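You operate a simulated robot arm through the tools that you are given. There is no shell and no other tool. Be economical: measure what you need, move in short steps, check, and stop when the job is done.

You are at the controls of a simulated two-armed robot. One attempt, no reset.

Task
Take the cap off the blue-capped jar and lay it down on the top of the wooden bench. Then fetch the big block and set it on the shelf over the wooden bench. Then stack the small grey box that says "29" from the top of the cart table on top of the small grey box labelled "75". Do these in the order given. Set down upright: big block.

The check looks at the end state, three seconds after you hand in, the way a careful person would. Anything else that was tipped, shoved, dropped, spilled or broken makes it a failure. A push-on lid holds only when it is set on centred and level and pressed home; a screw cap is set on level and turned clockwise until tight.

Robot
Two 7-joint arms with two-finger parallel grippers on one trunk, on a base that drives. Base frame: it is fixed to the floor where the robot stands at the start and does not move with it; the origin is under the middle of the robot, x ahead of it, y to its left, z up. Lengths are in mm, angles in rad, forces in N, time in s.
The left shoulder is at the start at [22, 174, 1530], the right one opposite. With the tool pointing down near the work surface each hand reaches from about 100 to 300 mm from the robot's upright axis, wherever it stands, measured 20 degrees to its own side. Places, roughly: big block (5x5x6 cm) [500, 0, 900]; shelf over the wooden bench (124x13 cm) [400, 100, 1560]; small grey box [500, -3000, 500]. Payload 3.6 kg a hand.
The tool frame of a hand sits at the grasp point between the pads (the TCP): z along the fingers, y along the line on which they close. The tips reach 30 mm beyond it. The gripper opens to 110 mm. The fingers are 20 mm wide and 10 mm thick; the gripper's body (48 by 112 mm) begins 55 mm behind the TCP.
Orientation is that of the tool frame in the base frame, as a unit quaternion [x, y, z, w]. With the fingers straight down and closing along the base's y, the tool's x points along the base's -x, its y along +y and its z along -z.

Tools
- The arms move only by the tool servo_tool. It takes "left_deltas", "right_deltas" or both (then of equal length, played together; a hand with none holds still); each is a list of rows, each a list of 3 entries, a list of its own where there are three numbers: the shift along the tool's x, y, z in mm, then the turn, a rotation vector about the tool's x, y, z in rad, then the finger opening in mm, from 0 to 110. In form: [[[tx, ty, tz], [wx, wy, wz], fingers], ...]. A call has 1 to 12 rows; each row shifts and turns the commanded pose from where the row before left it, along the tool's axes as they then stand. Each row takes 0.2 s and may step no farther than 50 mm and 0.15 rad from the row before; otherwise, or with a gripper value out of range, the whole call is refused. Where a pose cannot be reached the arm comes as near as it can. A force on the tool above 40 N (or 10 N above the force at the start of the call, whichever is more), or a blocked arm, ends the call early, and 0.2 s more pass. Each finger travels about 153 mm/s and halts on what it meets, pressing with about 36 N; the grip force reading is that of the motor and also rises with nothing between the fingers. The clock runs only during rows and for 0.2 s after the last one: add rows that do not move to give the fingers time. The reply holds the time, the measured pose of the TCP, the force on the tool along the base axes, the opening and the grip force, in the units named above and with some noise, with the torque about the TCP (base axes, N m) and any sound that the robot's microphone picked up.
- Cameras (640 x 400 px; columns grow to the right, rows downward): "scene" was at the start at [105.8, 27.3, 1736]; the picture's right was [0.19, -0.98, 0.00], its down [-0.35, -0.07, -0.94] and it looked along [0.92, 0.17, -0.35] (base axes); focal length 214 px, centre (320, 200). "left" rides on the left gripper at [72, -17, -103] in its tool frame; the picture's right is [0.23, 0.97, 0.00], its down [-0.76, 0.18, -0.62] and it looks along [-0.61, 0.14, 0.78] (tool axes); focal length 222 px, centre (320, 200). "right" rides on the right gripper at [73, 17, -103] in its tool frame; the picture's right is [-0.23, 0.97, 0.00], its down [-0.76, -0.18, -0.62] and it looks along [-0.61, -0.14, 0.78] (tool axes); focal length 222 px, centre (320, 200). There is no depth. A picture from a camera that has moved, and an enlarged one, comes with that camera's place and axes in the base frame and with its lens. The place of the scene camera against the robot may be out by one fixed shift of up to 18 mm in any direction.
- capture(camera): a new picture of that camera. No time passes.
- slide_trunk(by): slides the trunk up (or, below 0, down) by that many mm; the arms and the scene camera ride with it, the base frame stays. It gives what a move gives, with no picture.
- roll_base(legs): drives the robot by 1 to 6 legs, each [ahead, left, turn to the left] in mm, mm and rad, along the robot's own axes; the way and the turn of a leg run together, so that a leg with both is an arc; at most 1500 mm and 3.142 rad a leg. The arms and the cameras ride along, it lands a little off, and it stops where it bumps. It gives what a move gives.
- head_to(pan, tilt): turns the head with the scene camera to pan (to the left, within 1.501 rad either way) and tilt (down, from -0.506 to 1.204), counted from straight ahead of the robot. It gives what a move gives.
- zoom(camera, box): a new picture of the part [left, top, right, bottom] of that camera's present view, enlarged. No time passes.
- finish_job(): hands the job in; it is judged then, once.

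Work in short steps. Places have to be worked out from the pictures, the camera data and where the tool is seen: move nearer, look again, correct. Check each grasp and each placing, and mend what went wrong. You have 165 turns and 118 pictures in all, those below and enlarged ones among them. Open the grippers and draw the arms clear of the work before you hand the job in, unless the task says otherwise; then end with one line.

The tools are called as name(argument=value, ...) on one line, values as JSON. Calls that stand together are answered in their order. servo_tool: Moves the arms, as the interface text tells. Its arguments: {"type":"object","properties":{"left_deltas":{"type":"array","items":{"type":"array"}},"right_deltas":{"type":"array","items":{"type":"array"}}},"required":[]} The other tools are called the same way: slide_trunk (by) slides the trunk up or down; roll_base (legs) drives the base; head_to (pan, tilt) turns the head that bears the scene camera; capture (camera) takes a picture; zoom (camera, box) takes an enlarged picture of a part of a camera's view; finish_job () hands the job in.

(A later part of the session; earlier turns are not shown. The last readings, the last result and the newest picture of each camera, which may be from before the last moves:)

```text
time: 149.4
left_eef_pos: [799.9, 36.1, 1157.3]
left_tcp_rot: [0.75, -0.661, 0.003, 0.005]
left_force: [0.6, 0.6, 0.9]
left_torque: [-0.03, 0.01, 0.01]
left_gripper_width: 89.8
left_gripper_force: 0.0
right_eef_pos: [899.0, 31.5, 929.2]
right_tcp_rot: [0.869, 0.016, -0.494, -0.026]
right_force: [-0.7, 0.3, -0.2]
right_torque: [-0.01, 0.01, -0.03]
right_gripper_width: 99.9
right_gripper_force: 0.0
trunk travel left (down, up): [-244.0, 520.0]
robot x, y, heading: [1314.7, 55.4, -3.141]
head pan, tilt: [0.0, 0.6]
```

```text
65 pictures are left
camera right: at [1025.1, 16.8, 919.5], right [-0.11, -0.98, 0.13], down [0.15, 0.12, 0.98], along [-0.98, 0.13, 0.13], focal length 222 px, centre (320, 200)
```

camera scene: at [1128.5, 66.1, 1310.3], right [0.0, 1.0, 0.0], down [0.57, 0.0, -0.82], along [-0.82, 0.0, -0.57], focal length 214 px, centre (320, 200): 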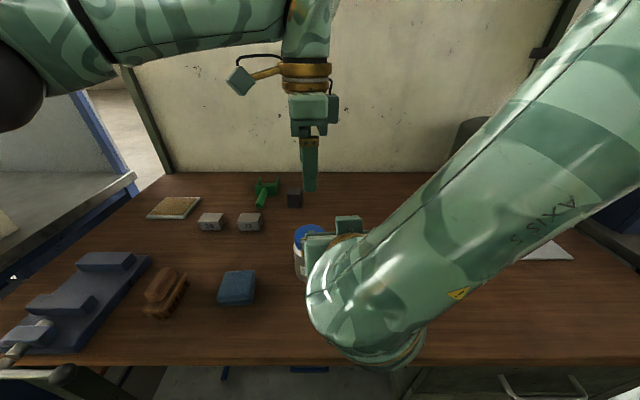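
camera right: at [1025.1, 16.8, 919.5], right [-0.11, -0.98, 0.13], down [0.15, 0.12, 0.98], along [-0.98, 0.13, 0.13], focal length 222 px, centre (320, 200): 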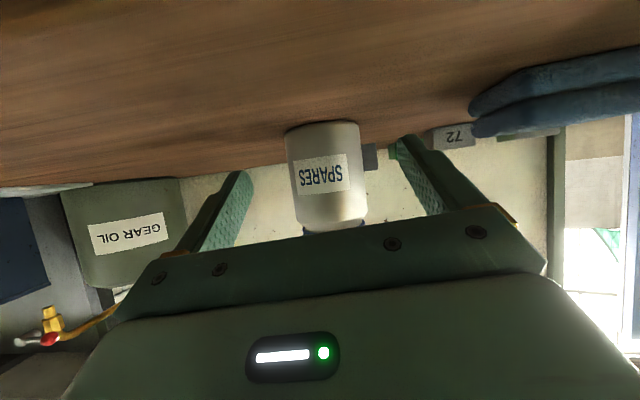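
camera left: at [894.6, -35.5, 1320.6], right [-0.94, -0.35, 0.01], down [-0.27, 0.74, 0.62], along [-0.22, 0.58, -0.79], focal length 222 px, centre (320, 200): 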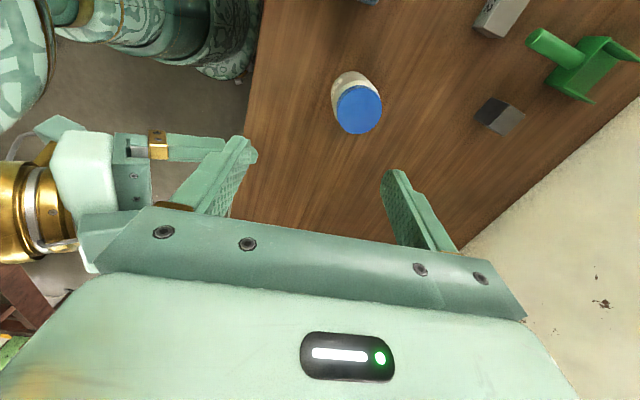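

Works. Correct the small roll and advance to the jar axis at z≈914, then close.

servo_tool(right_deltas=[[[0, 0, 0], [0, 0, 0.07], 100], [[-11.1, 0, 28.6], [0, 0, 0], 100], [[-11.1, 0, 28.6], [0, 0, 0], 100], [[-11.1, 0, 28.6], [0, 0, 0], 100], [[0, 0, 0], [0, 0, 0], 100], [[0, 0, 0], [0, 0, 0], 60], [[0, 0, 0], [0, 0, 0], 60], [[0, 0, 0], [0, 0, 0], 60]])

capture(camera="left")

```text
time: 151.2
left_eef_pos: [799.0, 35.2, 1157.5]
left_tcp_rot: [0.749, -0.663, 0.003, 0.005]
left_force: [-0.3, -0.3, 0.9]
left_torque: [-0.02, -0.01, -0.01]
left_gripper_width: 90.2
left_gripper_force: 0.1
right_eef_pos: [811.9, 34.5, 914.1]
right_tcp_rot: [0.869, -0.014, -0.495, -0.009]
right_force: [-0.5, -0.6, 1.3]
right_torque: [0.0, 0.05, 0.02]
right_gripper_width: 70.4
right_gripper_force: 36.1
trunk travel left (down, up): [-244.0, 520.0]
robot x, y, heading: [1317.2, 53.9, -3.138]
head pan, tilt: [0.0, 0.6]
```

```text
64 pictures are left
camera left: at [825.3, -33.8, 1260.2], right [-0.94, -0.35, 0.01], down [-0.27, 0.74, 0.62], along [-0.22, 0.58, -0.79], focal length 222 px, centre (320, 200)
```

left: 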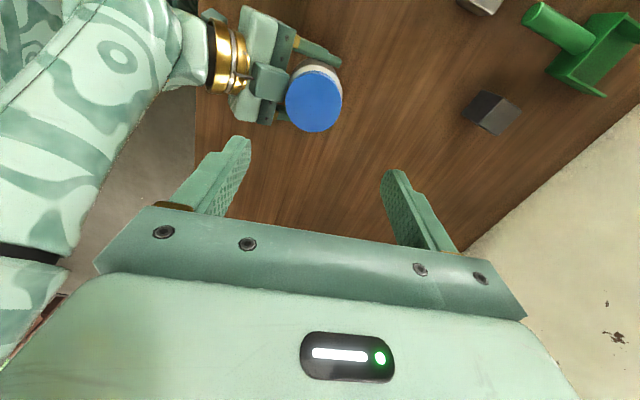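

Jar gripped; cap at (806,33). The camera box on the right gripper sits close to where the left finger must sweep, so I regrip 14 mm further back toward the fingertips.

servo_tool(right_deltas=[[[0, 0, 0], [0, 0, 0], 90], [[0, 0, 0], [0, 0, 0], 90], [[7.1, 0, -12], [0, 0, 0], 90], [[0, 0, 0], [0, 0, 0], 60], [[0, 0, 0], [0, 0, 0], 60], [[0, 0, 0], [0, 0, 0], 60]], left_deltas=[[[0, 0, 0], [0, 0, 0.1], 90], [[0, 0, 0], [0, 0, 0.1], 90], [[0, 0, 0], [0, 0, 0.1], 90], [[0, 0, 0], [0, 0, 0.1], 90], [[0, 0, 0], [0, 0, 0.1], 84], [[0, 0, 0], [0, 0, 0], 84]])

capture(camera="left")

```text
time: 152.6
left_eef_pos: [798.8, 35.3, 1157.0]
left_tcp_rot: [-0.561, 0.828, -0.004, -0.004]
left_force: [-0.3, 0.5, 0.0]
left_torque: [0.02, -0.01, 0.01]
left_gripper_width: 84.0
left_gripper_force: 0.1
right_eef_pos: [824.3, 35.9, 912.8]
right_tcp_rot: [0.869, -0.014, -0.495, -0.009]
right_force: [0.0, 0.2, 0.4]
right_torque: [0.0, -0.03, 0.0]
right_gripper_width: 69.9
right_gripper_force: 35.8
trunk travel left (down, up): [-244.0, 520.0]
robot x, y, heading: [1319.5, 54.1, -3.141]
head pan, tilt: [0.0, 0.6]
```

```text
63 pictures are left
camera left: at [788.6, -37.5, 1260.4], right [-0.99, 0.15, 0.0], down [0.12, 0.78, 0.61], along [0.09, 0.61, -0.79], focal length 222 px, centre (320, 200)
```

left: 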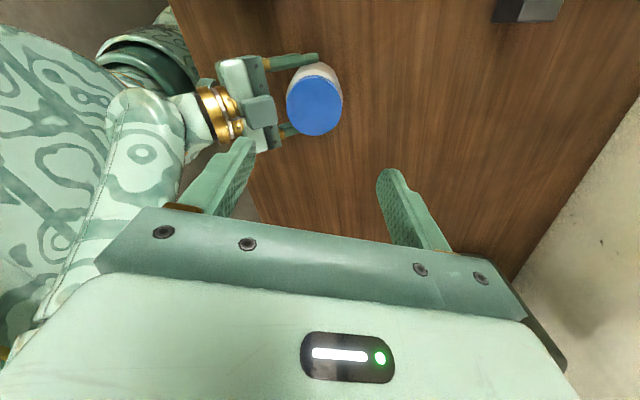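

Yaw 1.95 reached; cap at (805,33.5). Narrow to 76, align and descend onto the cap.

servo_tool(left_deltas=[[[-0.5, -6.2, 35], [0, 0, 0], 76], [[0, 0, 40], [0, 0, 0], 76], [[0, 0, 35], [0, 0, 0], 76], [[0, 0, 0], [0, 0, 0], 76]])

capture(camera="left")

```text
time: 153.6
left_eef_pos: [805.9, 32.0, 1045.3]
left_tcp_rot: [-0.562, 0.827, -0.003, -0.003]
left_force: [0.5, -0.4, 0.1]
left_torque: [-0.04, 0.0, 0.0]
left_gripper_width: 75.9
left_gripper_force: 0.1
right_eef_pos: [824.4, 35.0, 913.7]
right_tcp_rot: [0.868, -0.013, -0.496, -0.009]
right_force: [0.0, -0.6, -0.7]
right_torque: [-0.02, -0.05, 0.0]
right_gripper_width: 70.1
right_gripper_force: 35.4
trunk travel left (down, up): [-244.0, 520.0]
robot x, y, heading: [1320.2, 56.4, -3.142]
head pan, tilt: [0.0, 0.6]
```

```text
62 pictures are left
camera left: at [795.8, -40.1, 1148.6], right [-0.99, 0.15, 0.0], down [0.12, 0.78, 0.61], along [0.09, 0.61, -0.79], focal length 222 px, centre (320, 200)
```

left: 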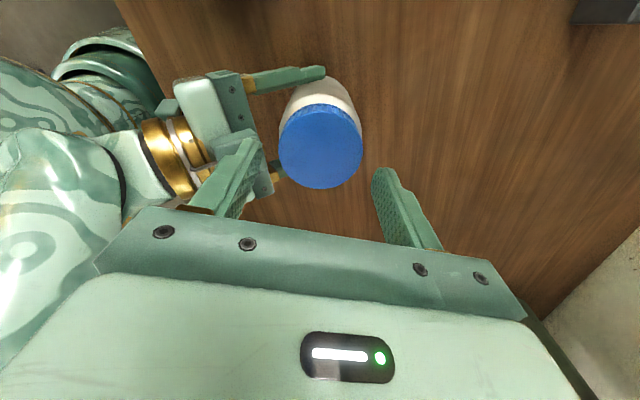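

Aligned within 1 mm. Descend 43 mm and close.

servo_tool(left_deltas=[[[0, 0, 20], [0, 0, 0], 76], [[0, 0, 15], [0, 0, 0], 76], [[0, 0, 8], [0, 0, 0], 76], [[0, 0, 0], [0, 0, 0], 55], [[0, 0, 0], [0, 0, 0], 55], [[0, 0, 0], [0, 0, 0], 55]])

```text
time: 154.4
left_eef_pos: [804.3, 31.6, 1011.3]
left_tcp_rot: [-0.564, 0.826, 0.0, -0.004]
left_force: [-0.8, -2.9, 7.1]
left_torque: [-0.13, -0.38, -0.15]
left_gripper_width: 76.3
left_gripper_force: 0.3
right_eef_pos: [825.1, 35.7, 913.9]
right_tcp_rot: [0.868, -0.014, -0.495, -0.011]
right_force: [1.1, 1.3, 3.1]
right_torque: [-0.06, 0.29, 0.05]
right_gripper_width: 69.9
right_gripper_force: 35.7
trunk travel left (down, up): [-244.0, 520.0]
robot x, y, heading: [1320.6, 55.9, -3.143]
head pan, tilt: [0.0, 0.6]
stopped in row 3 (left hand): the force on the tool passed its limit at 50 N (the readings are from after the stop); the commanded pose is now the measured one
```

The finger on the +x side touched the block on the right gripper. I lift, turn the left hand back to yaw ≈1.05 (clear of the block), and descend again.

servo_tool(left_deltas=[[[0, 0, -35], [0, 0, 0], 76], [[0, 0, 0], [0, 0, -0.15], 76], [[0, 0, 0], [0, 0, -0.15], 76], [[0, 0, 0], [0, 0, -0.15], 76], [[0, 0, 0], [0, 0, -0.15], 76], [[0, 0, 0], [0, 0, -0.15], 76], [[0, 0, 0], [0, 0, -0.15], 76], [[0, 0, 0], [0, 0, 0], 76], [[0, 0, 22], [0, 0, 0], 76], [[0, 0, 14], [0, 0, 0], 76], [[0, 0, 8], [0, 0, 0], 76], [[0, 0, 0], [0, 0, 0], 76]])

capture(camera="left")

```text
time: 157.0
left_eef_pos: [805.5, 29.2, 1001.4]
left_tcp_rot: [0.866, -0.499, -0.002, 0.004]
left_force: [-0.4, -0.5, 0.2]
left_torque: [0.01, -0.02, 0.02]
left_gripper_width: 75.9
left_gripper_force: 0.0
right_eef_pos: [825.1, 33.9, 912.6]
right_tcp_rot: [0.869, -0.013, -0.495, -0.01]
right_force: [-2.7, -2.8, 14.0]
right_torque: [-0.08, 0.34, 0.03]
right_gripper_width: 70.3
right_gripper_force: 36.3
trunk travel left (down, up): [-244.0, 520.0]
robot x, y, heading: [1319.5, 54.2, -3.141]
head pan, tilt: [0.0, 0.6]
```

```text
61 pictures are left
camera left: at [858.0, -23.9, 1103.9], right [-0.73, -0.69, 0.01], down [-0.53, 0.57, 0.62], along [-0.43, 0.45, -0.78], focal length 222 px, centre (320, 200)
```

left: 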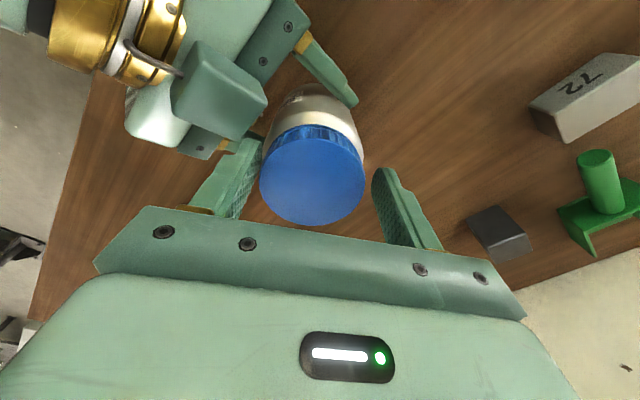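

Clear. Centre 3 mm, close on the cap and turn it 0.75 rad counter-clockwise.

servo_tool(left_deltas=[[[0, -3, 0], [0, 0, 0], 76], [[0, 0, 0], [0, 0, 0], 55], [[0, 0, 0], [0, 0, 0], 55], [[0, 0, 0], [0, 0, -0.125], 55], [[0, 0, 0], [0, 0, -0.125], 55], [[0, 0, 0], [0, 0, -0.125], 55], [[0, 0, 0], [0, 0, -0.125], 55], [[0, 0, 0], [0, 0, -0.125], 55], [[0, 0, 0], [0, 0, 0], 55]])

capture(camera="right")

```text
time: 159.0
left_eef_pos: [808.2, 33.0, 1001.3]
left_tcp_rot: [0.978, -0.208, -0.002, 0.002]
left_force: [3.7, 16.2, 7.0]
left_torque: [0.9, -0.33, -0.11]
left_gripper_width: 62.5
left_gripper_force: 35.7
right_eef_pos: [825.2, 35.5, 912.2]
right_tcp_rot: [0.869, -0.01, -0.494, -0.009]
right_force: [-1.4, -16.2, -1.4]
right_torque: [0.55, -0.27, 0.43]
right_gripper_width: 68.4
right_gripper_force: 35.7
trunk travel left (down, up): [-244.0, 520.0]
robot x, y, heading: [1322.5, 57.5, -3.143]
head pan, tilt: [0.0, 0.6]
```

```text
60 pictures are left
camera right: at [950.4, 15.0, 902.7], right [-0.15, -0.97, 0.19], down [0.15, 0.17, 0.97], along [-0.98, 0.17, 0.12], focal length 222 px, centre (320, 200)
```

right: 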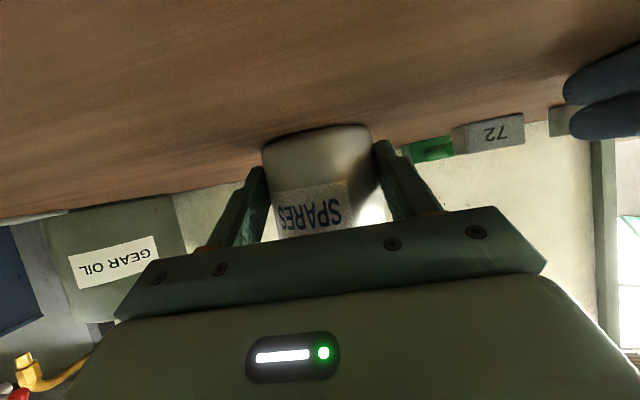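

The cap turned (jar label stayed put). Repeat the stroke: open, turn back 0.75, close, turn −0.75.

servo_tool(left_deltas=[[[0, 0, 0], [0, 0, 0], 76], [[0, 0, 0], [0, 0, 0.15], 76], [[0, 0, 0], [0, 0, 0.15], 76], [[0, 0, 0], [0, 0, 0.15], 76], [[0, 0, 0], [0, 0, 0.15], 76], [[0, 0, 0], [0, 0, 0.15], 76], [[0, 0, 0], [0, 0, 0], 55], [[0, 0, 0], [0, 0, -0.15], 55], [[0, 0, -0.1], [0, 0, -0.15], 55], [[0, 0, -0.1], [0, 0, -0.15], 55], [[0, 0, -0.1], [0, 0, -0.15], 55], [[0, 0, -0.1], [0, 0, -0.15], 55]])

```text
time: 161.6
left_eef_pos: [808.1, 33.2, 1003.7]
left_tcp_rot: [0.978, -0.209, -0.001, 0.003]
left_force: [3.8, 15.8, 11.6]
left_torque: [0.88, -0.25, -0.34]
left_gripper_width: 62.4
left_gripper_force: 36.4
right_eef_pos: [825.7, 34.9, 912.0]
right_tcp_rot: [0.87, -0.012, -0.493, -0.01]
right_force: [-3.5, -14.5, -7.5]
right_torque: [0.55, -0.35, 0.6]
right_gripper_width: 68.6
right_gripper_force: 36.2
trunk travel left (down, up): [-244.0, 520.0]
robot x, y, heading: [1320.1, 55.9, -3.144]
head pan, tilt: [0.0, 0.6]
```

Upward push on the left hand suggests the cap is climbing. Repeat with a bit more lift.

servo_tool(left_deltas=[[[0, 0, 0], [0, 0, 0], 76], [[0, 0, 0], [0, 0, 0.15], 76], [[0, 0, 0], [0, 0, 0.15], 76], [[0, 0, 0], [0, 0, 0.15], 76], [[0, 0, 0], [0, 0, 0.15], 76], [[0, 0, 0], [0, 0, 0.15], 76], [[0, 0, 0], [0, 0, 0], 55], [[0, 0, -0.1], [0, 0, -0.15], 55], [[0, 0, -0.1], [0, 0, -0.15], 55], [[0, 0, -0.1], [0, 0, -0.15], 55], [[0, 0, -0.1], [0, 0, -0.15], 55], [[0, 0, -0.1], [0, 0, -0.15], 55]])

zoom(camera="scene", box=[240, 170, 400, 270])

capture(camera="right")

```text
time: 164.2
left_eef_pos: [807.0, 34.5, 1003.3]
left_tcp_rot: [0.978, -0.208, -0.001, 0.003]
left_force: [8.9, 3.5, 17.3]
left_torque: [0.25, -0.31, -0.4]
left_gripper_width: 61.7
left_gripper_force: 36.7
right_eef_pos: [825.1, 33.9, 911.3]
right_tcp_rot: [0.869, -0.011, -0.494, -0.009]
right_force: [-9.1, -2.9, -8.7]
right_torque: [0.05, -0.88, 0.45]
right_gripper_width: 68.6
right_gripper_force: 35.9
trunk travel left (down, up): [-244.0, 520.0]
robot x, y, heading: [1323.4, 60.0, -3.144]
head pan, tilt: [0.0, 0.6]
```

```text
4.00 times, centred on (320, 220) of scene
camera zoom: at [1128.2, 66.1, 1310.2], right [0.0, 1.0, 0.0], down [0.57, 0.0, -0.82], along [-0.82, 0.0, -0.57], focal length 858 px, centre (320, 120)
```

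zoom: 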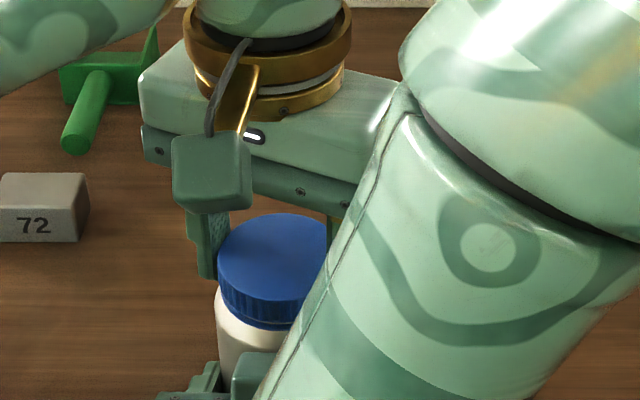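

```text
58 pictures are left
camera right: at [949.9, 15.1, 902.8], right [-0.15, -0.97, 0.19], down [0.15, 0.17, 0.97], along [-0.98, 0.17, 0.12], focal length 222 px, centre (320, 200)
```

right: 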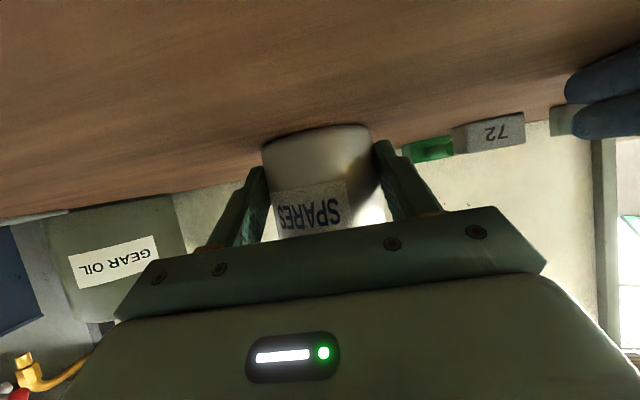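

Cap turning, jar not. Continue with more lift while open.

servo_tool(left_deltas=[[[0, 0, 0], [0, 0, 0], 76], [[0, 0, -1], [0, 0, 0.15], 76], [[0, 0, 0], [0, 0, 0.15], 76], [[0, 0, 0], [0, 0, 0.15], 76], [[0, 0, 0], [0, 0, 0.15], 76], [[0, 0, 0], [0, 0, 0.15], 76], [[0, 0, 0], [0, 0, 0], 55], [[0, 0, -0.15], [0, 0, -0.15], 55], [[0, 0, -0.15], [0, 0, -0.15], 55], [[0, 0, -0.15], [0, 0, -0.15], 55], [[0, 0, -0.15], [0, 0, -0.15], 55], [[0, 0, -0.15], [0, 0, -0.15], 55]])

servo_tool(left_deltas=[[[0, 0, 0], [0, 0, 0], 76], [[0, 0, 0], [0, 0, 0.15], 76], [[0, 0, 0], [0, 0, 0.15], 76], [[0, 0, 0], [0, 0, 0.15], 76], [[0, 0, 0], [0, 0, 0.15], 76], [[0, 0, 0], [0, 0, 0.15], 76], [[0, 0, 0], [0, 0, 0], 55], [[0, 0, -0.15], [0, 0, -0.15], 55], [[0, 0, -0.15], [0, 0, -0.15], 55], [[0, 0, -0.15], [0, 0, -0.15], 55], [[0, 0, -0.15], [0, 0, -0.15], 55], [[0, 0, -0.15], [0, 0, -0.15], 55]])

zoom(camera="scene", box=[240, 170, 400, 270])

```text
time: 166.8
left_eef_pos: [808.7, 33.4, 1003.7]
left_tcp_rot: [0.978, -0.21, 0.001, 0.001]
left_force: [15.7, -2.9, 6.2]
left_torque: [0.13, -0.88, -0.02]
left_gripper_width: 62.2
left_gripper_force: 35.9
right_eef_pos: [824.2, 35.5, 912.4]
right_tcp_rot: [0.87, -0.013, -0.493, -0.01]
right_force: [-15.7, 3.2, -6.9]
right_torque: [-0.42, -0.74, 0.0]
right_gripper_width: 68.5
right_gripper_force: 36.2
trunk travel left (down, up): [-244.0, 520.0]
robot x, y, heading: [1322.0, 54.1, -3.144]
head pan, tilt: [0.0, 0.6]
```

```text
time: 169.4
left_eef_pos: [808.2, 32.9, 1004.3]
left_tcp_rot: [0.978, -0.209, 0.0, 0.001]
left_force: [12.1, 1.6, 6.1]
left_torque: [0.14, -0.37, -0.04]
left_gripper_width: 61.9
left_gripper_force: 35.9
right_eef_pos: [823.1, 35.6, 911.4]
right_tcp_rot: [0.869, -0.012, -0.494, -0.009]
right_force: [-12.0, -1.1, -4.9]
right_torque: [0.01, -0.95, 0.04]
right_gripper_width: 68.3
right_gripper_force: 36.1
trunk travel left (down, up): [-244.0, 520.0]
robot x, y, heading: [1317.0, 56.9, -3.135]
head pan, tilt: [0.0, 0.6]
```

```text
4.00 times, centred on (320, 220) of scene
camera zoom: at [1127.5, 66.0, 1310.0], right [0.0, 1.0, 0.0], down [0.57, 0.0, -0.82], along [-0.82, 0.0, -0.57], focal length 858 px, centre (320, 120)
```

zoom: 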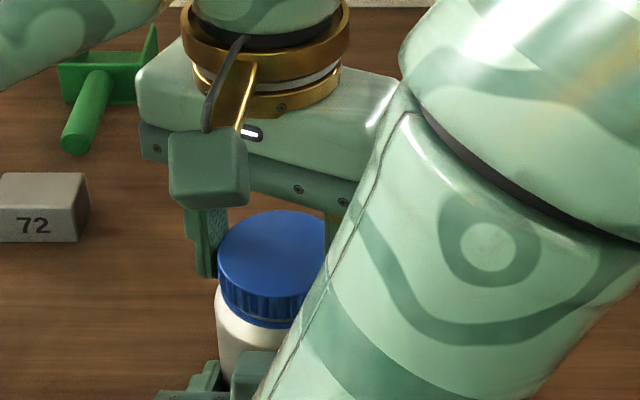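

Turning torque has fallen to about zero, so the cap may be free. Try a gentle lift of 12 mm.

servo_tool(left_deltas=[[[0, 0, -3], [0, 0, 0], 55], [[0, 0, -3], [0, 0, 0], 55], [[0, 0, -3], [0, 0, 0], 55], [[0, 0, -3], [0, 0, 0], 55], [[0, 0, 0], [0, 0, 0], 55]])

zoom(camera="scene", box=[240, 170, 400, 270])

```text
time: 170.6
left_eef_pos: [807.6, 32.4, 1015.7]
left_tcp_rot: [0.978, -0.209, -0.001, 0.003]
left_force: [1.7, 6.0, -38.8]
left_torque: [-0.07, -0.26, 0.01]
left_gripper_width: 61.7
left_gripper_force: 35.9
right_eef_pos: [824.0, 35.0, 912.6]
right_tcp_rot: [0.869, -0.013, -0.494, -0.01]
right_force: [-2.1, -5.5, 37.6]
right_torque: [0.46, 0.71, 0.09]
right_gripper_width: 68.4
right_gripper_force: 36.1
trunk travel left (down, up): [-244.0, 520.0]
robot x, y, heading: [1317.4, 52.6, -3.141]
head pan, tilt: [0.0, 0.6]
```

```text
4.00 times, centred on (320, 220) of scene
camera zoom: at [1127.5, 65.9, 1310.0], right [0.0, 1.0, 0.0], down [0.57, 0.0, -0.82], along [-0.82, 0.0, -0.57], focal length 858 px, centre (320, 120)
```

zoom: 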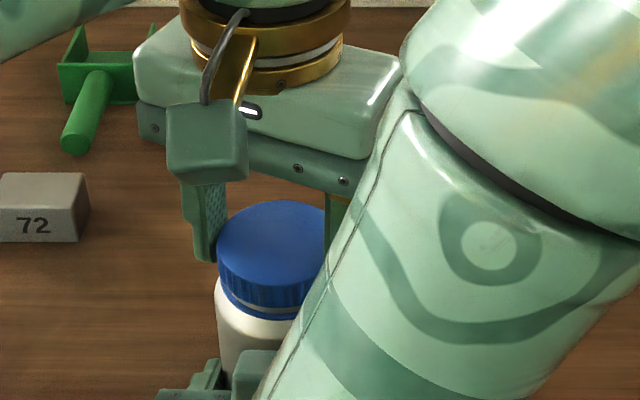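

Still threaded (39 N pull). I relax, go back down, and keep unscrewing.

servo_tool(left_deltas=[[[0, 0, 6], [0, 0, 0], 55], [[0, 0, 0], [0, 0, 0], 76], [[0, 0, 3], [0, 0, 0.15], 76], [[0, 0, 0], [0, 0, 0.15], 76], [[0, 0, 0], [0, 0, 0.15], 76], [[0, 0, 0], [0, 0, 0.15], 76], [[0, 0, 0], [0, 0, 0.15], 76], [[0, 0, 0], [0, 0, 0], 55], [[0, 0, 0], [0, 0, -0.15], 55], [[0, 0, 0], [0, 0, -0.15], 55], [[0, 0, 0], [0, 0, -0.15], 55], [[0, 0, 0], [0, 0, -0.15], 55]])

servo_tool(left_deltas=[[[0, 0, 0], [0, 0, -0.15], 55], [[0, 0, 0], [0, 0, 0], 76], [[0, 0, 0], [0, 0, 0.15], 76], [[0, 0, 0], [0, 0, 0.15], 76], [[0, 0, 0], [0, 0, 0.15], 76], [[0, 0, 0], [0, 0, 0.15], 76], [[0, 0, 0], [0, 0, 0.15], 76], [[0, 0, 0], [0, 0, 0], 55], [[0, 0, 0], [0, 0, -0.15], 55], [[0, 0, 0], [0, 0, -0.15], 55], [[0, 0, 0], [0, 0, -0.15], 55], [[0, 0, 0], [0, 0, -0.15], 55]])

capture(camera="right")

```text
time: 173.2
left_eef_pos: [807.2, 34.2, 1006.5]
left_tcp_rot: [0.96, -0.281, -0.002, 0.002]
left_force: [-8.2, -1.7, 7.5]
left_torque: [-0.15, 0.21, 0.02]
left_gripper_width: 62.5
left_gripper_force: 35.9
right_eef_pos: [824.3, 35.1, 911.4]
right_tcp_rot: [0.87, -0.012, -0.493, -0.01]
right_force: [8.7, 1.1, -9.2]
right_torque: [-0.05, 0.45, -0.03]
right_gripper_width: 68.5
right_gripper_force: 35.4
trunk travel left (down, up): [-244.0, 520.0]
robot x, y, heading: [1319.2, 58.5, -3.138]
head pan, tilt: [0.0, 0.6]
```

```text
time: 175.8
left_eef_pos: [808.4, 33.3, 1007.9]
left_tcp_rot: [0.96, -0.281, -0.001, 0.002]
left_force: [4.6, 7.1, 12.9]
left_torque: [0.39, 0.14, -0.29]
left_gripper_width: 62.2
left_gripper_force: 36.2
right_eef_pos: [824.1, 35.6, 911.1]
right_tcp_rot: [0.87, -0.011, -0.492, -0.009]
right_force: [-4.2, -6.7, -14.4]
right_torque: [0.33, -0.88, 0.4]
right_gripper_width: 68.3
right_gripper_force: 36.0
trunk travel left (down, up): [-244.0, 520.0]
robot x, y, heading: [1319.7, 56.0, -3.145]
head pan, tilt: [0.0, 0.6]
```

```text
55 pictures are left
camera right: at [949.4, 15.3, 902.2], right [-0.15, -0.97, 0.19], down [0.15, 0.17, 0.97], along [-0.98, 0.17, 0.12], focal length 222 px, centre (320, 200)
```

right: 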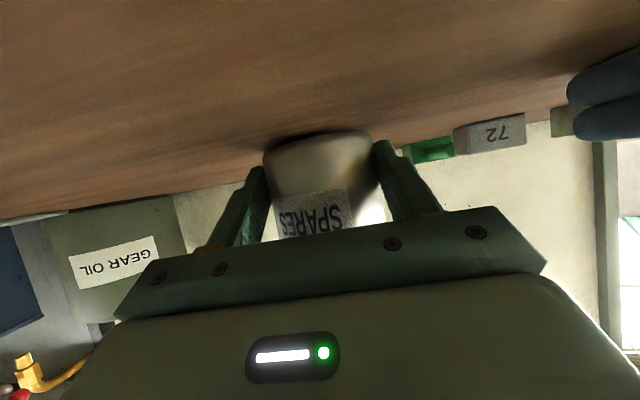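

Jar doesn't rotate; the cap keeps rising (left TCP 1007.9). Continue.

servo_tool(left_deltas=[[[0, 0, 0], [0, 0, -0.15], 55], [[0, 0, 0], [0, 0, 0], 76], [[0, 0, -1], [0, 0, 0.15], 76], [[0, 0, 0], [0, 0, 0.15], 76], [[0, 0, 0], [0, 0, 0.15], 76], [[0, 0, 0], [0, 0, 0.15], 76], [[0, 0, 0], [0, 0, 0.15], 76], [[0, 0, 0], [0, 0, 0], 55], [[0, 0, -0.1], [0, 0, -0.15], 55], [[0, 0, -0.1], [0, 0, -0.15], 55], [[0, 0, -0.1], [0, 0, -0.15], 55], [[0, 0, -0.1], [0, 0, -0.15], 55]])

servo_tool(left_deltas=[[[0, 0, 0], [0, 0, -0.15], 55], [[0, 0, 0], [0, 0, 0], 76], [[0, 0, -0.5], [0, 0, 0.15], 76], [[0, 0, 0], [0, 0, 0.15], 76], [[0, 0, 0], [0, 0, 0.15], 76], [[0, 0, 0], [0, 0, 0.15], 76], [[0, 0, 0], [0, 0, 0.15], 76], [[0, 0, 0], [0, 0, 0], 55], [[0, 0, -0.1], [0, 0, -0.15], 55], [[0, 0, -0.1], [0, 0, -0.15], 55], [[0, 0, -0.1], [0, 0, -0.15], 55], [[0, 0, -0.1], [0, 0, -0.15], 55]])

zoom(camera="scene", box=[240, 170, 400, 270])

```text
time: 178.4
left_eef_pos: [805.5, 33.6, 1008.9]
left_tcp_rot: [0.96, -0.28, -0.003, 0.003]
left_force: [0.6, -1.1, 1.3]
left_torque: [0.06, -0.03, -0.06]
left_gripper_width: 61.9
left_gripper_force: 35.9
right_eef_pos: [825.1, 35.6, 912.0]
right_tcp_rot: [0.869, -0.013, -0.494, -0.011]
right_force: [-1.2, 0.6, -3.1]
right_torque: [-0.04, -0.24, 0.02]
right_gripper_width: 68.4
right_gripper_force: 35.6
trunk travel left (down, up): [-244.0, 520.0]
robot x, y, heading: [1321.1, 54.6, -3.138]
head pan, tilt: [0.0, 0.6]
```

```text
time: 181.0
left_eef_pos: [807.1, 33.6, 1009.6]
left_tcp_rot: [0.96, -0.281, -0.001, 0.003]
left_force: [7.6, -0.6, -1.8]
left_torque: [0.02, -0.14, -0.08]
left_gripper_width: 62.1
left_gripper_force: 35.8
right_eef_pos: [823.3, 35.0, 911.3]
right_tcp_rot: [0.869, -0.012, -0.494, -0.009]
right_force: [-6.8, 0.0, -0.6]
right_torque: [-0.03, -0.6, 0.03]
right_gripper_width: 68.4
right_gripper_force: 36.2
trunk travel left (down, up): [-244.0, 520.0]
robot x, y, heading: [1320.1, 58.4, -3.141]
head pan, tilt: [0.0, 0.6]
```

```text
4.00 times, centred on (320, 220) of scene
camera zoom: at [1127.2, 65.9, 1309.9], right [0.0, 1.0, 0.0], down [0.57, 0.0, -0.82], along [-0.82, 0.0, -0.57], focal length 858 px, centre (320, 120)
```

zoom: 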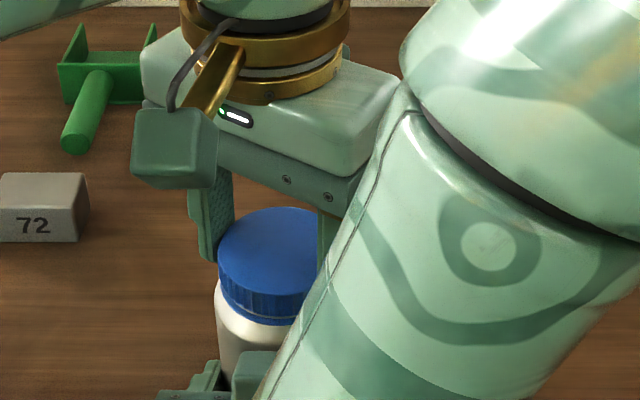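

Torque is low again after about a full turn. Gentle lift test of 6 mm.

servo_tool(left_deltas=[[[0, 0, 0], [0, 0, -0.15], 55], [[0, 0, -2], [0, 0, 0], 55], [[0, 0, -2], [0, 0, 0], 55], [[0, 0, -2], [0, 0, 0], 55], [[0, 0, 0], [0, 0, 0], 55]])

```text
time: 182.2
left_eef_pos: [807.0, 32.4, 1016.3]
left_tcp_rot: [0.978, -0.208, -0.001, 0.003]
left_force: [10.4, 1.3, -6.9]
left_torque: [-0.02, -0.15, -0.11]
left_gripper_width: 62.5
left_gripper_force: 35.1
right_eef_pos: [824.1, 35.4, 911.8]
right_tcp_rot: [0.869, -0.013, -0.494, -0.011]
right_force: [-10.5, -1.1, 4.5]
right_torque: [0.13, -0.88, 0.05]
right_gripper_width: 68.6
right_gripper_force: 36.0
trunk travel left (down, up): [-244.0, 520.0]
robot x, y, heading: [1318.3, 57.4, -3.138]
head pan, tilt: [0.0, 0.6]
```

Only −7 N after 6.5 mm of lift — it seems free. Lift further and look.

servo_tool(left_deltas=[[[0, 0, -4], [0, 0, 0], 55], [[0, 0, -5], [0, 0, 0], 55], [[0, 0, -10], [0, 0, 0], 55], [[0, 0, 0], [0, 0, 0], 55]])

zoom(camera="scene", box=[240, 170, 400, 270])

```text
time: 183.2
left_eef_pos: [807.0, 33.3, 1034.8]
left_tcp_rot: [0.978, -0.207, -0.003, 0.003]
left_force: [0.6, 0.2, 0.4]
left_torque: [0.0, -0.01, 0.0]
left_gripper_width: 62.6
left_gripper_force: 36.1
right_eef_pos: [824.3, 36.2, 912.1]
right_tcp_rot: [0.87, -0.013, -0.493, -0.011]
right_force: [-0.2, 0.1, -2.6]
right_torque: [0.0, -0.03, 0.02]
right_gripper_width: 68.6
right_gripper_force: 35.7
trunk travel left (down, up): [-244.0, 520.0]
robot x, y, heading: [1322.1, 58.3, -3.136]
head pan, tilt: [0.0, 0.6]
```

```text
4.00 times, centred on (320, 220) of scene
camera zoom: at [1127.4, 65.9, 1310.0], right [0.0, 1.0, 0.0], down [0.57, 0.0, -0.82], along [-0.82, 0.0, -0.57], focal length 858 px, centre (320, 120)
```

zoom: 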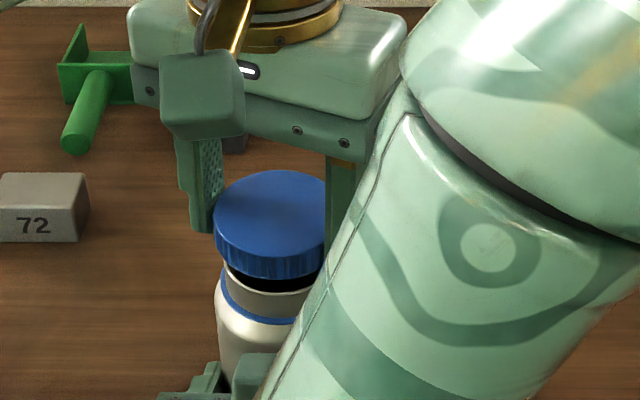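

The cap is off. Lift it clear, carry it to the free spot at about (690,20) and lower to just above the bench.

servo_tool(left_deltas=[[[0, 0, -30], [0, 0, 0], 55], [[0, 0, -25], [0, 0, 0], 55], [[-33.8, 19.9, 0], [0, 0, 0], 55], [[-33.8, 19.9, 0], [0, 0, 0], 55], [[-33.8, 19.9, 0], [0, 0, 0], 55], [[0, 0, 40], [0, 0, 0], 55], [[0, 0, 40], [0, 0, 0], 55], [[0, 0, 40], [0, 0, 0], 55], [[0, 0, 40], [0, 0, 0], 55], [[0, 0, 0], [0, 0, 0], 55]])

capture(camera="left")

capture(camera="scene")

```text
time: 185.4
left_eef_pos: [691.1, 18.0, 931.7]
left_tcp_rot: [0.978, -0.208, -0.003, 0.003]
left_force: [0.2, -0.5, -0.1]
left_torque: [-0.03, 0.02, 0.03]
left_gripper_width: 62.3
left_gripper_force: 36.0
right_eef_pos: [824.5, 35.7, 913.0]
right_tcp_rot: [0.869, -0.013, -0.494, -0.011]
right_force: [-0.4, 0.0, -1.1]
right_torque: [0.03, -0.05, -0.01]
right_gripper_width: 68.0
right_gripper_force: 36.2
trunk travel left (down, up): [-244.0, 520.0]
robot x, y, heading: [1318.0, 55.7, -3.142]
head pan, tilt: [0.0, 0.6]
```

```text
52 pictures are left
camera left: at [764.8, 4.3, 1034.2], right [-0.19, -0.98, 0.01], down [-0.76, 0.15, 0.63], along [-0.62, 0.11, -0.78], focal length 222 px, centre (320, 200)
```

left: 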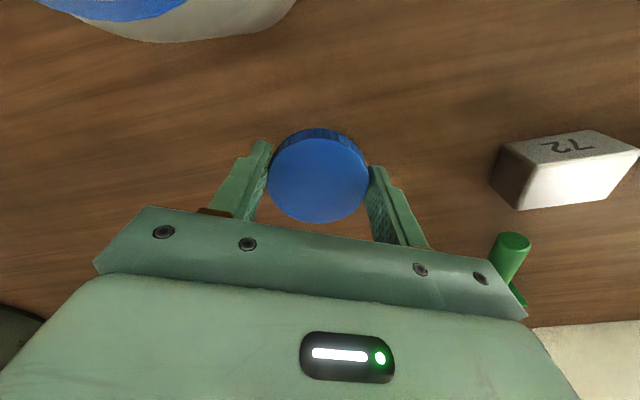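

```text
51 pictures are left
camera scene: at [1127.9, 65.9, 1310.1], right [0.0, 1.0, 0.0], down [0.57, 0.0, -0.82], along [-0.82, 0.0, -0.57], focal length 214 px, centre (320, 200)
```

scene: 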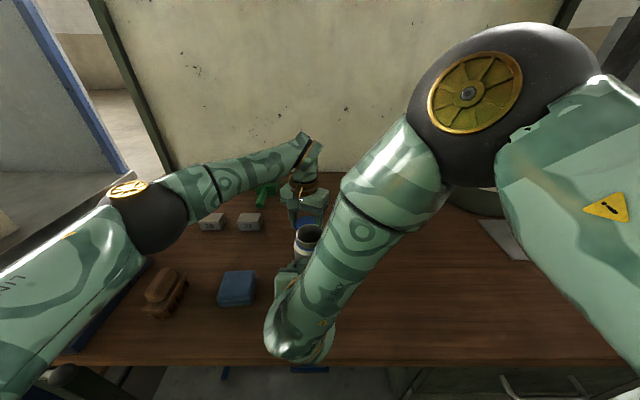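

Lower gently until contact.

servo_tool(left_deltas=[[[0, 0, 8], [0, 0, 0], 55], [[0, 0, 6], [0, 0, 0], 55], [[0, 0, 3], [0, 0, 0], 55], [[0, 0, 2], [0, 0, 0], 55], [[0, 0, 2], [0, 0, 0], 55], [[0, 0, 2], [0, 0, 0], 55], [[0, 0, 2], [0, 0, 0], 55], [[0, 0, 2], [0, 0, 0], 55], [[0, 0, 0], [0, 0, 0], 55]])

```text
time: 187.2
left_eef_pos: [690.0, 18.6, 909.0]
left_tcp_rot: [0.978, -0.207, -0.007, 0.001]
left_force: [7.8, -3.7, 17.2]
left_torque: [0.39, -0.7, -0.2]
left_gripper_width: 62.3
left_gripper_force: 35.9
right_eef_pos: [825.9, 33.8, 913.6]
right_tcp_rot: [0.869, -0.013, -0.495, -0.011]
right_force: [-0.1, -0.7, -2.3]
right_torque: [0.0, -0.05, -0.01]
right_gripper_width: 67.9
right_gripper_force: 36.1
trunk travel left (down, up): [-244.0, 520.0]
robot x, y, heading: [1319.8, 55.5, -3.137]
head pan, tilt: [0.0, 0.6]
stopped in row 9 (left hand): the force on the tool passed its limit at 42 N (the readings are from after the stop); the commanded pose is now the measured one
```

Contact at TCP 909. Open gently and lift the left hand away; then check.

servo_tool(left_deltas=[[[0, 0, -1], [0, 0, 0], 55], [[0, 0, 0], [0, 0, 0], 70], [[0, 0, 0], [0, 0, 0], 84], [[0, 0, -30], [0, 0, 0], 84], [[0, 0, -40], [0, 0, 0], 84], [[0, 0, -40], [0, 0, 0], 84], [[0, 0, -40], [0, 0, 0], 84], [[0, 0, 0], [0, 0, 0], 84]])

capture(camera="left")

```text
time: 189.0
left_eef_pos: [689.4, 19.2, 1057.5]
left_tcp_rot: [0.978, -0.208, -0.007, 0.002]
left_force: [-0.2, 0.4, -1.4]
left_torque: [0.01, -0.02, -0.01]
left_gripper_width: 83.7
left_gripper_force: 0.1
right_eef_pos: [824.9, 34.9, 911.7]
right_tcp_rot: [0.869, -0.013, -0.494, -0.011]
right_force: [-0.4, 0.9, -1.5]
right_torque: [-0.01, -0.02, 0.0]
right_gripper_width: 68.7
right_gripper_force: 36.3
trunk travel left (down, up): [-244.0, 520.0]
robot x, y, heading: [1319.4, 53.4, -3.139]
head pan, tilt: [0.0, 0.6]
```

```text
50 pictures are left
camera left: at [765.3, 5.0, 1158.9], right [-0.19, -0.98, 0.0], down [-0.76, 0.15, 0.63], along [-0.62, 0.12, -0.77], focal length 222 px, centre (320, 200)
```

left: 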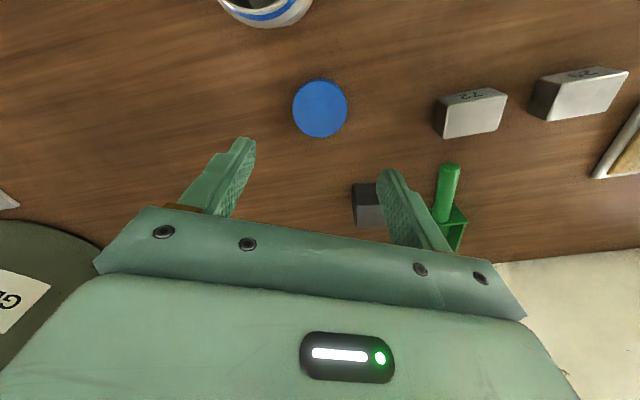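

Cap lies flat at ≈(690,18). Now I lift the jar slightly to return it to its old place, moving the left hand aside and rolling the base 60 mm ahead again.

servo_tool(right_deltas=[[[-17, 0, -10], [0, 0, 0], 60], [[-17, 0, -10], [0, 0, 0], 60], [[0, 0, 0], [0, 0, 0], 60], [[0, 0, 0], [0, 0, 0], 60], [[0, 0, 0], [0, 0, 0], 60], [[0, 0, 0], [0, 0, 0], 60]], left_deltas=[[[14, 31, -16], [0, 0, 0], 84], [[14, 31, -16], [0, 0, 0], 84], [[14, 31, -16], [0, 0, 0], 84], [[14, 31, -16], [0, 0, 0], 84], [[14, 31, -16], [0, 0, 0], 84], [[0, 0, 0], [0, 0, 0], 84]])

roll_base(legs=[[58, 0, 0]])

```text
time: 190.4
left_eef_pos: [690.4, -150.8, 1138.8]
left_tcp_rot: [0.978, -0.209, -0.006, 0.003]
left_force: [0.2, 0.3, 0.1]
left_torque: [-0.03, -0.01, -0.04]
left_gripper_width: 83.8
left_gripper_force: 0.0
right_eef_pos: [824.0, 34.8, 952.5]
right_tcp_rot: [0.869, -0.014, -0.494, -0.011]
right_force: [0.7, 0.2, -1.5]
right_torque: [-0.02, -0.03, 0.0]
right_gripper_width: 68.4
right_gripper_force: 35.5
trunk travel left (down, up): [-244.0, 520.0]
robot x, y, heading: [1318.7, 54.3, -3.142]
head pan, tilt: [0.0, 0.6]
```

```text
time: 191.4
left_eef_pos: [631.0, -150.8, 1137.5]
left_tcp_rot: [0.978, -0.207, -0.005, 0.001]
left_force: [-1.6, 0.3, -0.3]
left_torque: [0.03, -0.05, 0.0]
left_gripper_width: 84.2
left_gripper_force: 0.0
right_eef_pos: [763.0, 35.0, 953.0]
right_tcp_rot: [0.87, -0.012, -0.493, -0.01]
right_force: [-0.9, 0.4, -2.6]
right_torque: [0.01, -0.05, 0.0]
right_gripper_width: 68.4
right_gripper_force: 36.4
trunk travel left (down, up): [-244.0, 520.0]
robot x, y, heading: [1257.3, 58.2, -3.136]
head pan, tilt: [0.0, 0.6]
```

Carry the jar back to its old place (TCP (542,95)), then lower most of the way.

servo_tool(right_deltas=[[[-22.8, -10.6, 38.2], [0, 0, 0], 60], [[-22.8, -10.6, 38.2], [0, 0, 0], 60], [[-22.8, -10.6, 38.2], [0, 0, 0], 60], [[-22.8, -10.6, 38.2], [0, 0, 0], 60], [[-22.8, -10.6, 38.2], [0, 0, 0], 60], [[9.4, 0, 5.6], [0, 0, 0], 60], [[9.4, 0, 5.6], [0, 0, 0], 60], [[9.4, 0, 5.6], [0, 0, 0], 60], [[0, 0, 0], [0, 0, 0], 60]])

capture(camera="right")

```text
time: 193.4
left_eef_pos: [632.9, -151.5, 1138.2]
left_tcp_rot: [0.978, -0.208, -0.006, 0.002]
left_force: [-0.8, 0.5, 0.5]
left_torque: [-0.01, 0.0, 0.01]
left_gripper_width: 83.9
left_gripper_force: 0.0
right_eef_pos: [544.0, 94.5, 920.3]
right_tcp_rot: [0.869, -0.013, -0.494, -0.011]
right_force: [0.2, -0.2, -2.2]
right_torque: [0.01, -0.05, -0.02]
right_gripper_width: 68.4
right_gripper_force: 35.8
trunk travel left (down, up): [-244.0, 520.0]
robot x, y, heading: [1259.6, 54.8, -3.14]
head pan, tilt: [0.0, 0.6]
```

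```text
49 pictures are left
camera right: at [670.0, 74.7, 911.4], right [-0.15, -0.97, 0.19], down [0.15, 0.17, 0.97], along [-0.98, 0.17, 0.12], focal length 222 px, centre (320, 200)
```

right: 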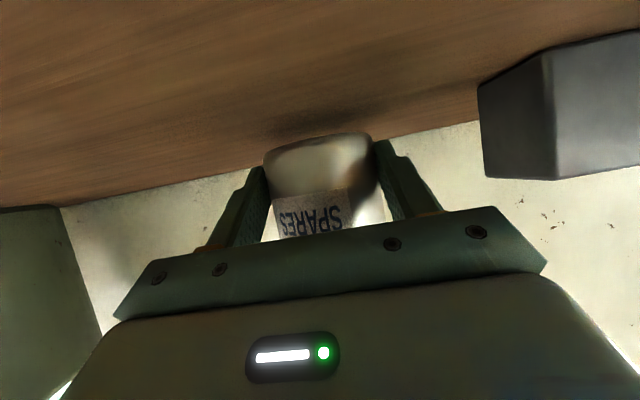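

Lower in 1.5–2 mm steps until contact.

servo_tool(right_deltas=[[[3.4, 0, 2], [0, 0, 0], 60], [[3.4, 0, 2], [0, 0, 0], 60], [[1.7, 0, 1], [0, 0, 0], 60], [[1.7, 0, 1], [0, 0, 0], 60], [[1.3, 0, 0.8], [0, 0, 0], 60], [[1.3, 0, 0.8], [0, 0, 0], 60], [[1.3, 0, 0.8], [0, 0, 0], 60], [[0, 0, 0], [0, 0, 0], 60]])

```text
time: 195.2
left_eef_pos: [635.2, -150.0, 1140.3]
left_tcp_rot: [0.978, -0.208, -0.007, 0.003]
left_force: [-0.4, 0.3, 0.9]
left_torque: [-0.01, 0.0, 0.01]
left_gripper_width: 84.0
left_gripper_force: 0.0
right_eef_pos: [544.5, 96.2, 909.1]
right_tcp_rot: [0.867, -0.015, -0.497, -0.01]
right_force: [-8.5, 2.4, 39.5]
right_torque: [-0.76, -5.98, 0.23]
right_gripper_width: 68.3
right_gripper_force: 35.4
trunk travel left (down, up): [-244.0, 520.0]
robot x, y, heading: [1259.0, 59.6, -3.137]
head pan, tilt: [0.0, 0.6]
```

The camera box under the right hand touches the bench before the jar; the jar hangs perhaps 2–3 mm up. I ease up 1 mm and release, then check.

servo_tool(right_deltas=[[[-1.7, 0, -1], [0, 0, 0], 60], [[0, 0, 0], [0, 0, 0], 72], [[0, 0, 0], [0, 0, 0], 90], [[0, 0, 0], [0, 0, 0], 90]])

capture(camera="right")

```text
time: 196.2
left_eef_pos: [634.0, -152.6, 1140.4]
left_tcp_rot: [0.978, -0.207, -0.007, 0.002]
left_force: [-0.3, -0.1, -1.2]
left_torque: [-0.04, 0.01, 0.0]
left_gripper_width: 84.1
left_gripper_force: 0.1
right_eef_pos: [544.4, 95.9, 907.7]
right_tcp_rot: [0.868, -0.014, -0.496, -0.011]
right_force: [-12.4, 3.9, 34.2]
right_torque: [-0.56, -4.69, 0.23]
right_gripper_width: 90.1
right_gripper_force: 0.1
trunk travel left (down, up): [-244.0, 520.0]
robot x, y, heading: [1255.3, 57.7, -3.136]
head pan, tilt: [0.0, 0.6]
```

```text
48 pictures are left
camera right: at [669.6, 74.5, 898.9], right [-0.15, -0.97, 0.19], down [0.16, 0.17, 0.97], along [-0.98, 0.17, 0.13], focal length 222 px, centre (320, 200)
```

right: 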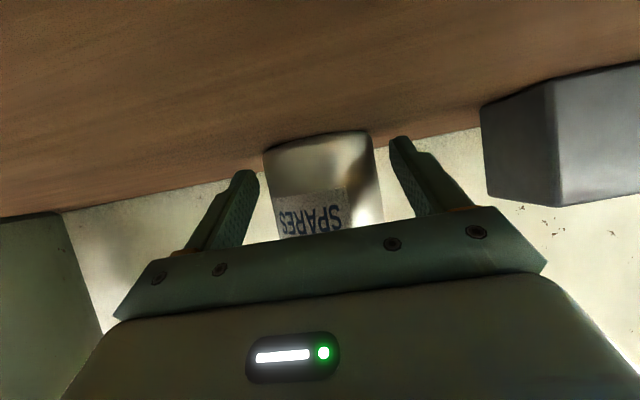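

Jar stands upright. Retreat the right hand, then shift across in front of the dark block.

servo_tool(right_deltas=[[[-8.6, 0, -5], [0, 0, 0], 100], [[-8.6, 0, -5], [0, 0, 0], 100], [[18.2, 0, -30.3], [0, 0, 0], 100], [[18.2, 0, -30.3], [0, 0, 0], 100], [[18.2, 0, -30.3], [0, 0, 0], 100], [[0, 41, -1], [0, 0, 0], 90], [[0, 41, -1], [0, 0, 0], 90], [[0, 41, -1], [0, 0, 0], 90], [[0, 0, 0], [0, 0, 0], 90]])

capture(camera="right")

capture(camera="left")

```text
time: 198.2
left_eef_pos: [633.2, -150.1, 1138.9]
left_tcp_rot: [0.978, -0.209, -0.007, 0.003]
left_force: [-0.3, -0.8, 0.3]
left_torque: [-0.02, -0.01, 0.03]
left_gripper_width: 83.9
left_gripper_force: 0.0
right_eef_pos: [650.1, -30.5, 928.6]
right_tcp_rot: [0.87, -0.013, -0.493, -0.01]
right_force: [0.1, 0.5, -0.2]
right_torque: [0.01, 0.0, 0.04]
right_gripper_width: 90.3
right_gripper_force: 0.1
trunk travel left (down, up): [-244.0, 520.0]
robot x, y, heading: [1263.8, 57.7, -3.144]
head pan, tilt: [0.0, 0.6]
```

```text
47 pictures are left
camera right: at [775.1, -50.1, 919.2], right [-0.15, -0.97, 0.19], down [0.15, 0.17, 0.97], along [-0.98, 0.17, 0.12], focal length 222 px, centre (320, 200)
```

right: 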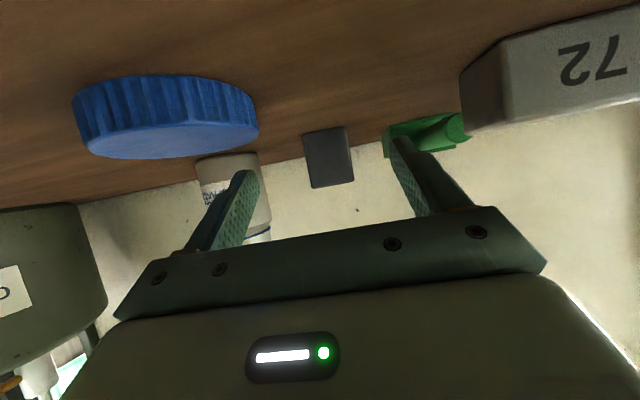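

```text
46 pictures are left
camera left: at [707.7, -164.8, 1239.8], right [-0.19, -0.98, 0.0], down [-0.76, 0.15, 0.63], along [-0.62, 0.12, -0.77], focal length 222 px, centre (320, 200)
```

left: 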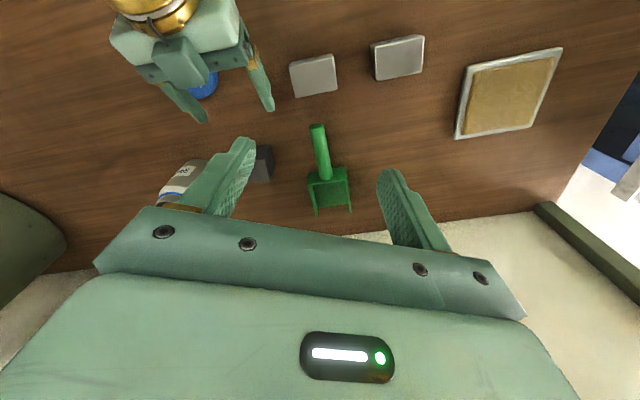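

The block sits at y≈-28, well ahead of the right hand. Advance to (528,-28,914) and close on it.

servo_tool(right_deltas=[[[-12.5, 0.3, 28], [0, 0, 0], 80], [[-12.5, 0.3, 28], [0, 0, 0], 80], [[-12.5, 0.3, 28], [0, 0, 0], 80], [[-12.5, 0.3, 28], [0, 0, 0], 80], [[0, 0, 0], [0, 0, 0], 80], [[0, 0, 0], [0, 0, 0], 40], [[0, 0, 0], [0, 0, 0], 40], [[0, 0, 0], [0, 0, 0], 40]])

capture(camera="right")

```text
time: 200.0
left_eef_pos: [633.5, -151.1, 1137.4]
left_tcp_rot: [0.978, -0.208, -0.006, 0.002]
left_force: [-0.3, 0.4, -0.6]
left_torque: [0.02, 0.02, -0.02]
left_gripper_width: 83.9
left_gripper_force: 0.1
right_eef_pos: [529.2, -26.2, 910.5]
right_tcp_rot: [0.869, -0.013, -0.494, -0.011]
right_force: [1.6, 1.9, -0.4]
right_torque: [-0.14, -0.08, -0.02]
right_gripper_width: 43.2
right_gripper_force: 36.3
trunk travel left (down, up): [-244.0, 520.0]
robot x, y, heading: [1259.8, 55.7, -3.145]
head pan, tilt: [0.0, 0.6]
```

```text
45 pictures are left
camera right: at [653.7, -47.0, 901.4], right [-0.15, -0.97, 0.19], down [0.15, 0.17, 0.97], along [-0.98, 0.17, 0.12], focal length 222 px, centre (320, 200)
```

right: 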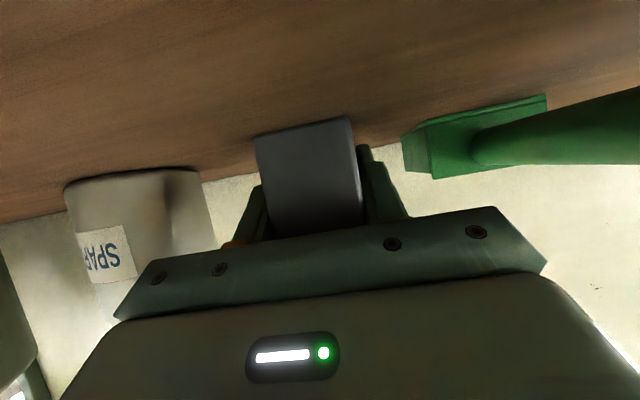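

Block gripped (43 mm wide). Lift 60 mm and draw it back and up.

servo_tool(right_deltas=[[[-12.8, 0, -7.7], [0, 0, 0], 40], [[-12.8, 0, -7.7], [0, 0, 0], 40], [[-25.7, 0, -15.4], [0, 0, 0], 40], [[-5.1, 0, -49], [0, 0, 0], 40], [[-5.1, 0, -49], [0, 0, 0], 40], [[-5.1, 0, -49], [0, 0, 0], 40], [[0, 0, 0], [0, 0, 0], 40]])

capture(camera="scene")

```text
time: 201.6
left_eef_pos: [629.6, -151.5, 1137.2]
left_tcp_rot: [0.978, -0.208, -0.004, 0.002]
left_force: [-0.8, -0.7, 0.4]
left_torque: [-0.02, -0.03, -0.02]
left_gripper_width: 84.1
left_gripper_force: 0.1
right_eef_pos: [644.8, -33.6, 1060.3]
right_tcp_rot: [0.87, -0.013, -0.493, -0.01]
right_force: [-0.8, -0.2, -7.7]
right_torque: [0.0, 0.07, 0.0]
right_gripper_width: 43.4
right_gripper_force: 36.0
trunk travel left (down, up): [-244.0, 520.0]
robot x, y, heading: [1258.5, 58.3, -3.138]
head pan, tilt: [0.0, 0.6]
```

```text
44 pictures are left
camera scene: at [1066.9, 65.6, 1309.5], right [0.0, 1.0, 0.0], down [0.57, 0.0, -0.82], along [-0.82, 0.0, -0.57], focal length 214 px, centre (320, 200)
```

scene: 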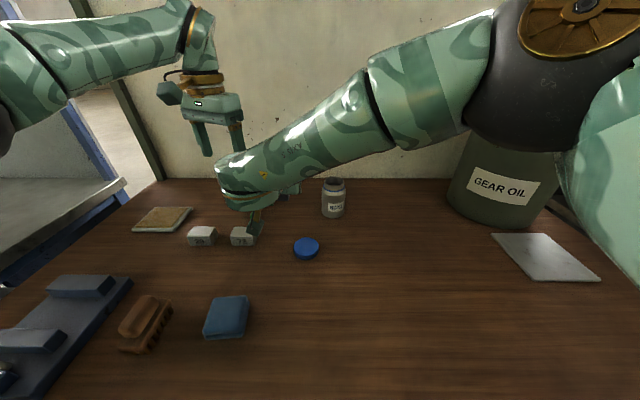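

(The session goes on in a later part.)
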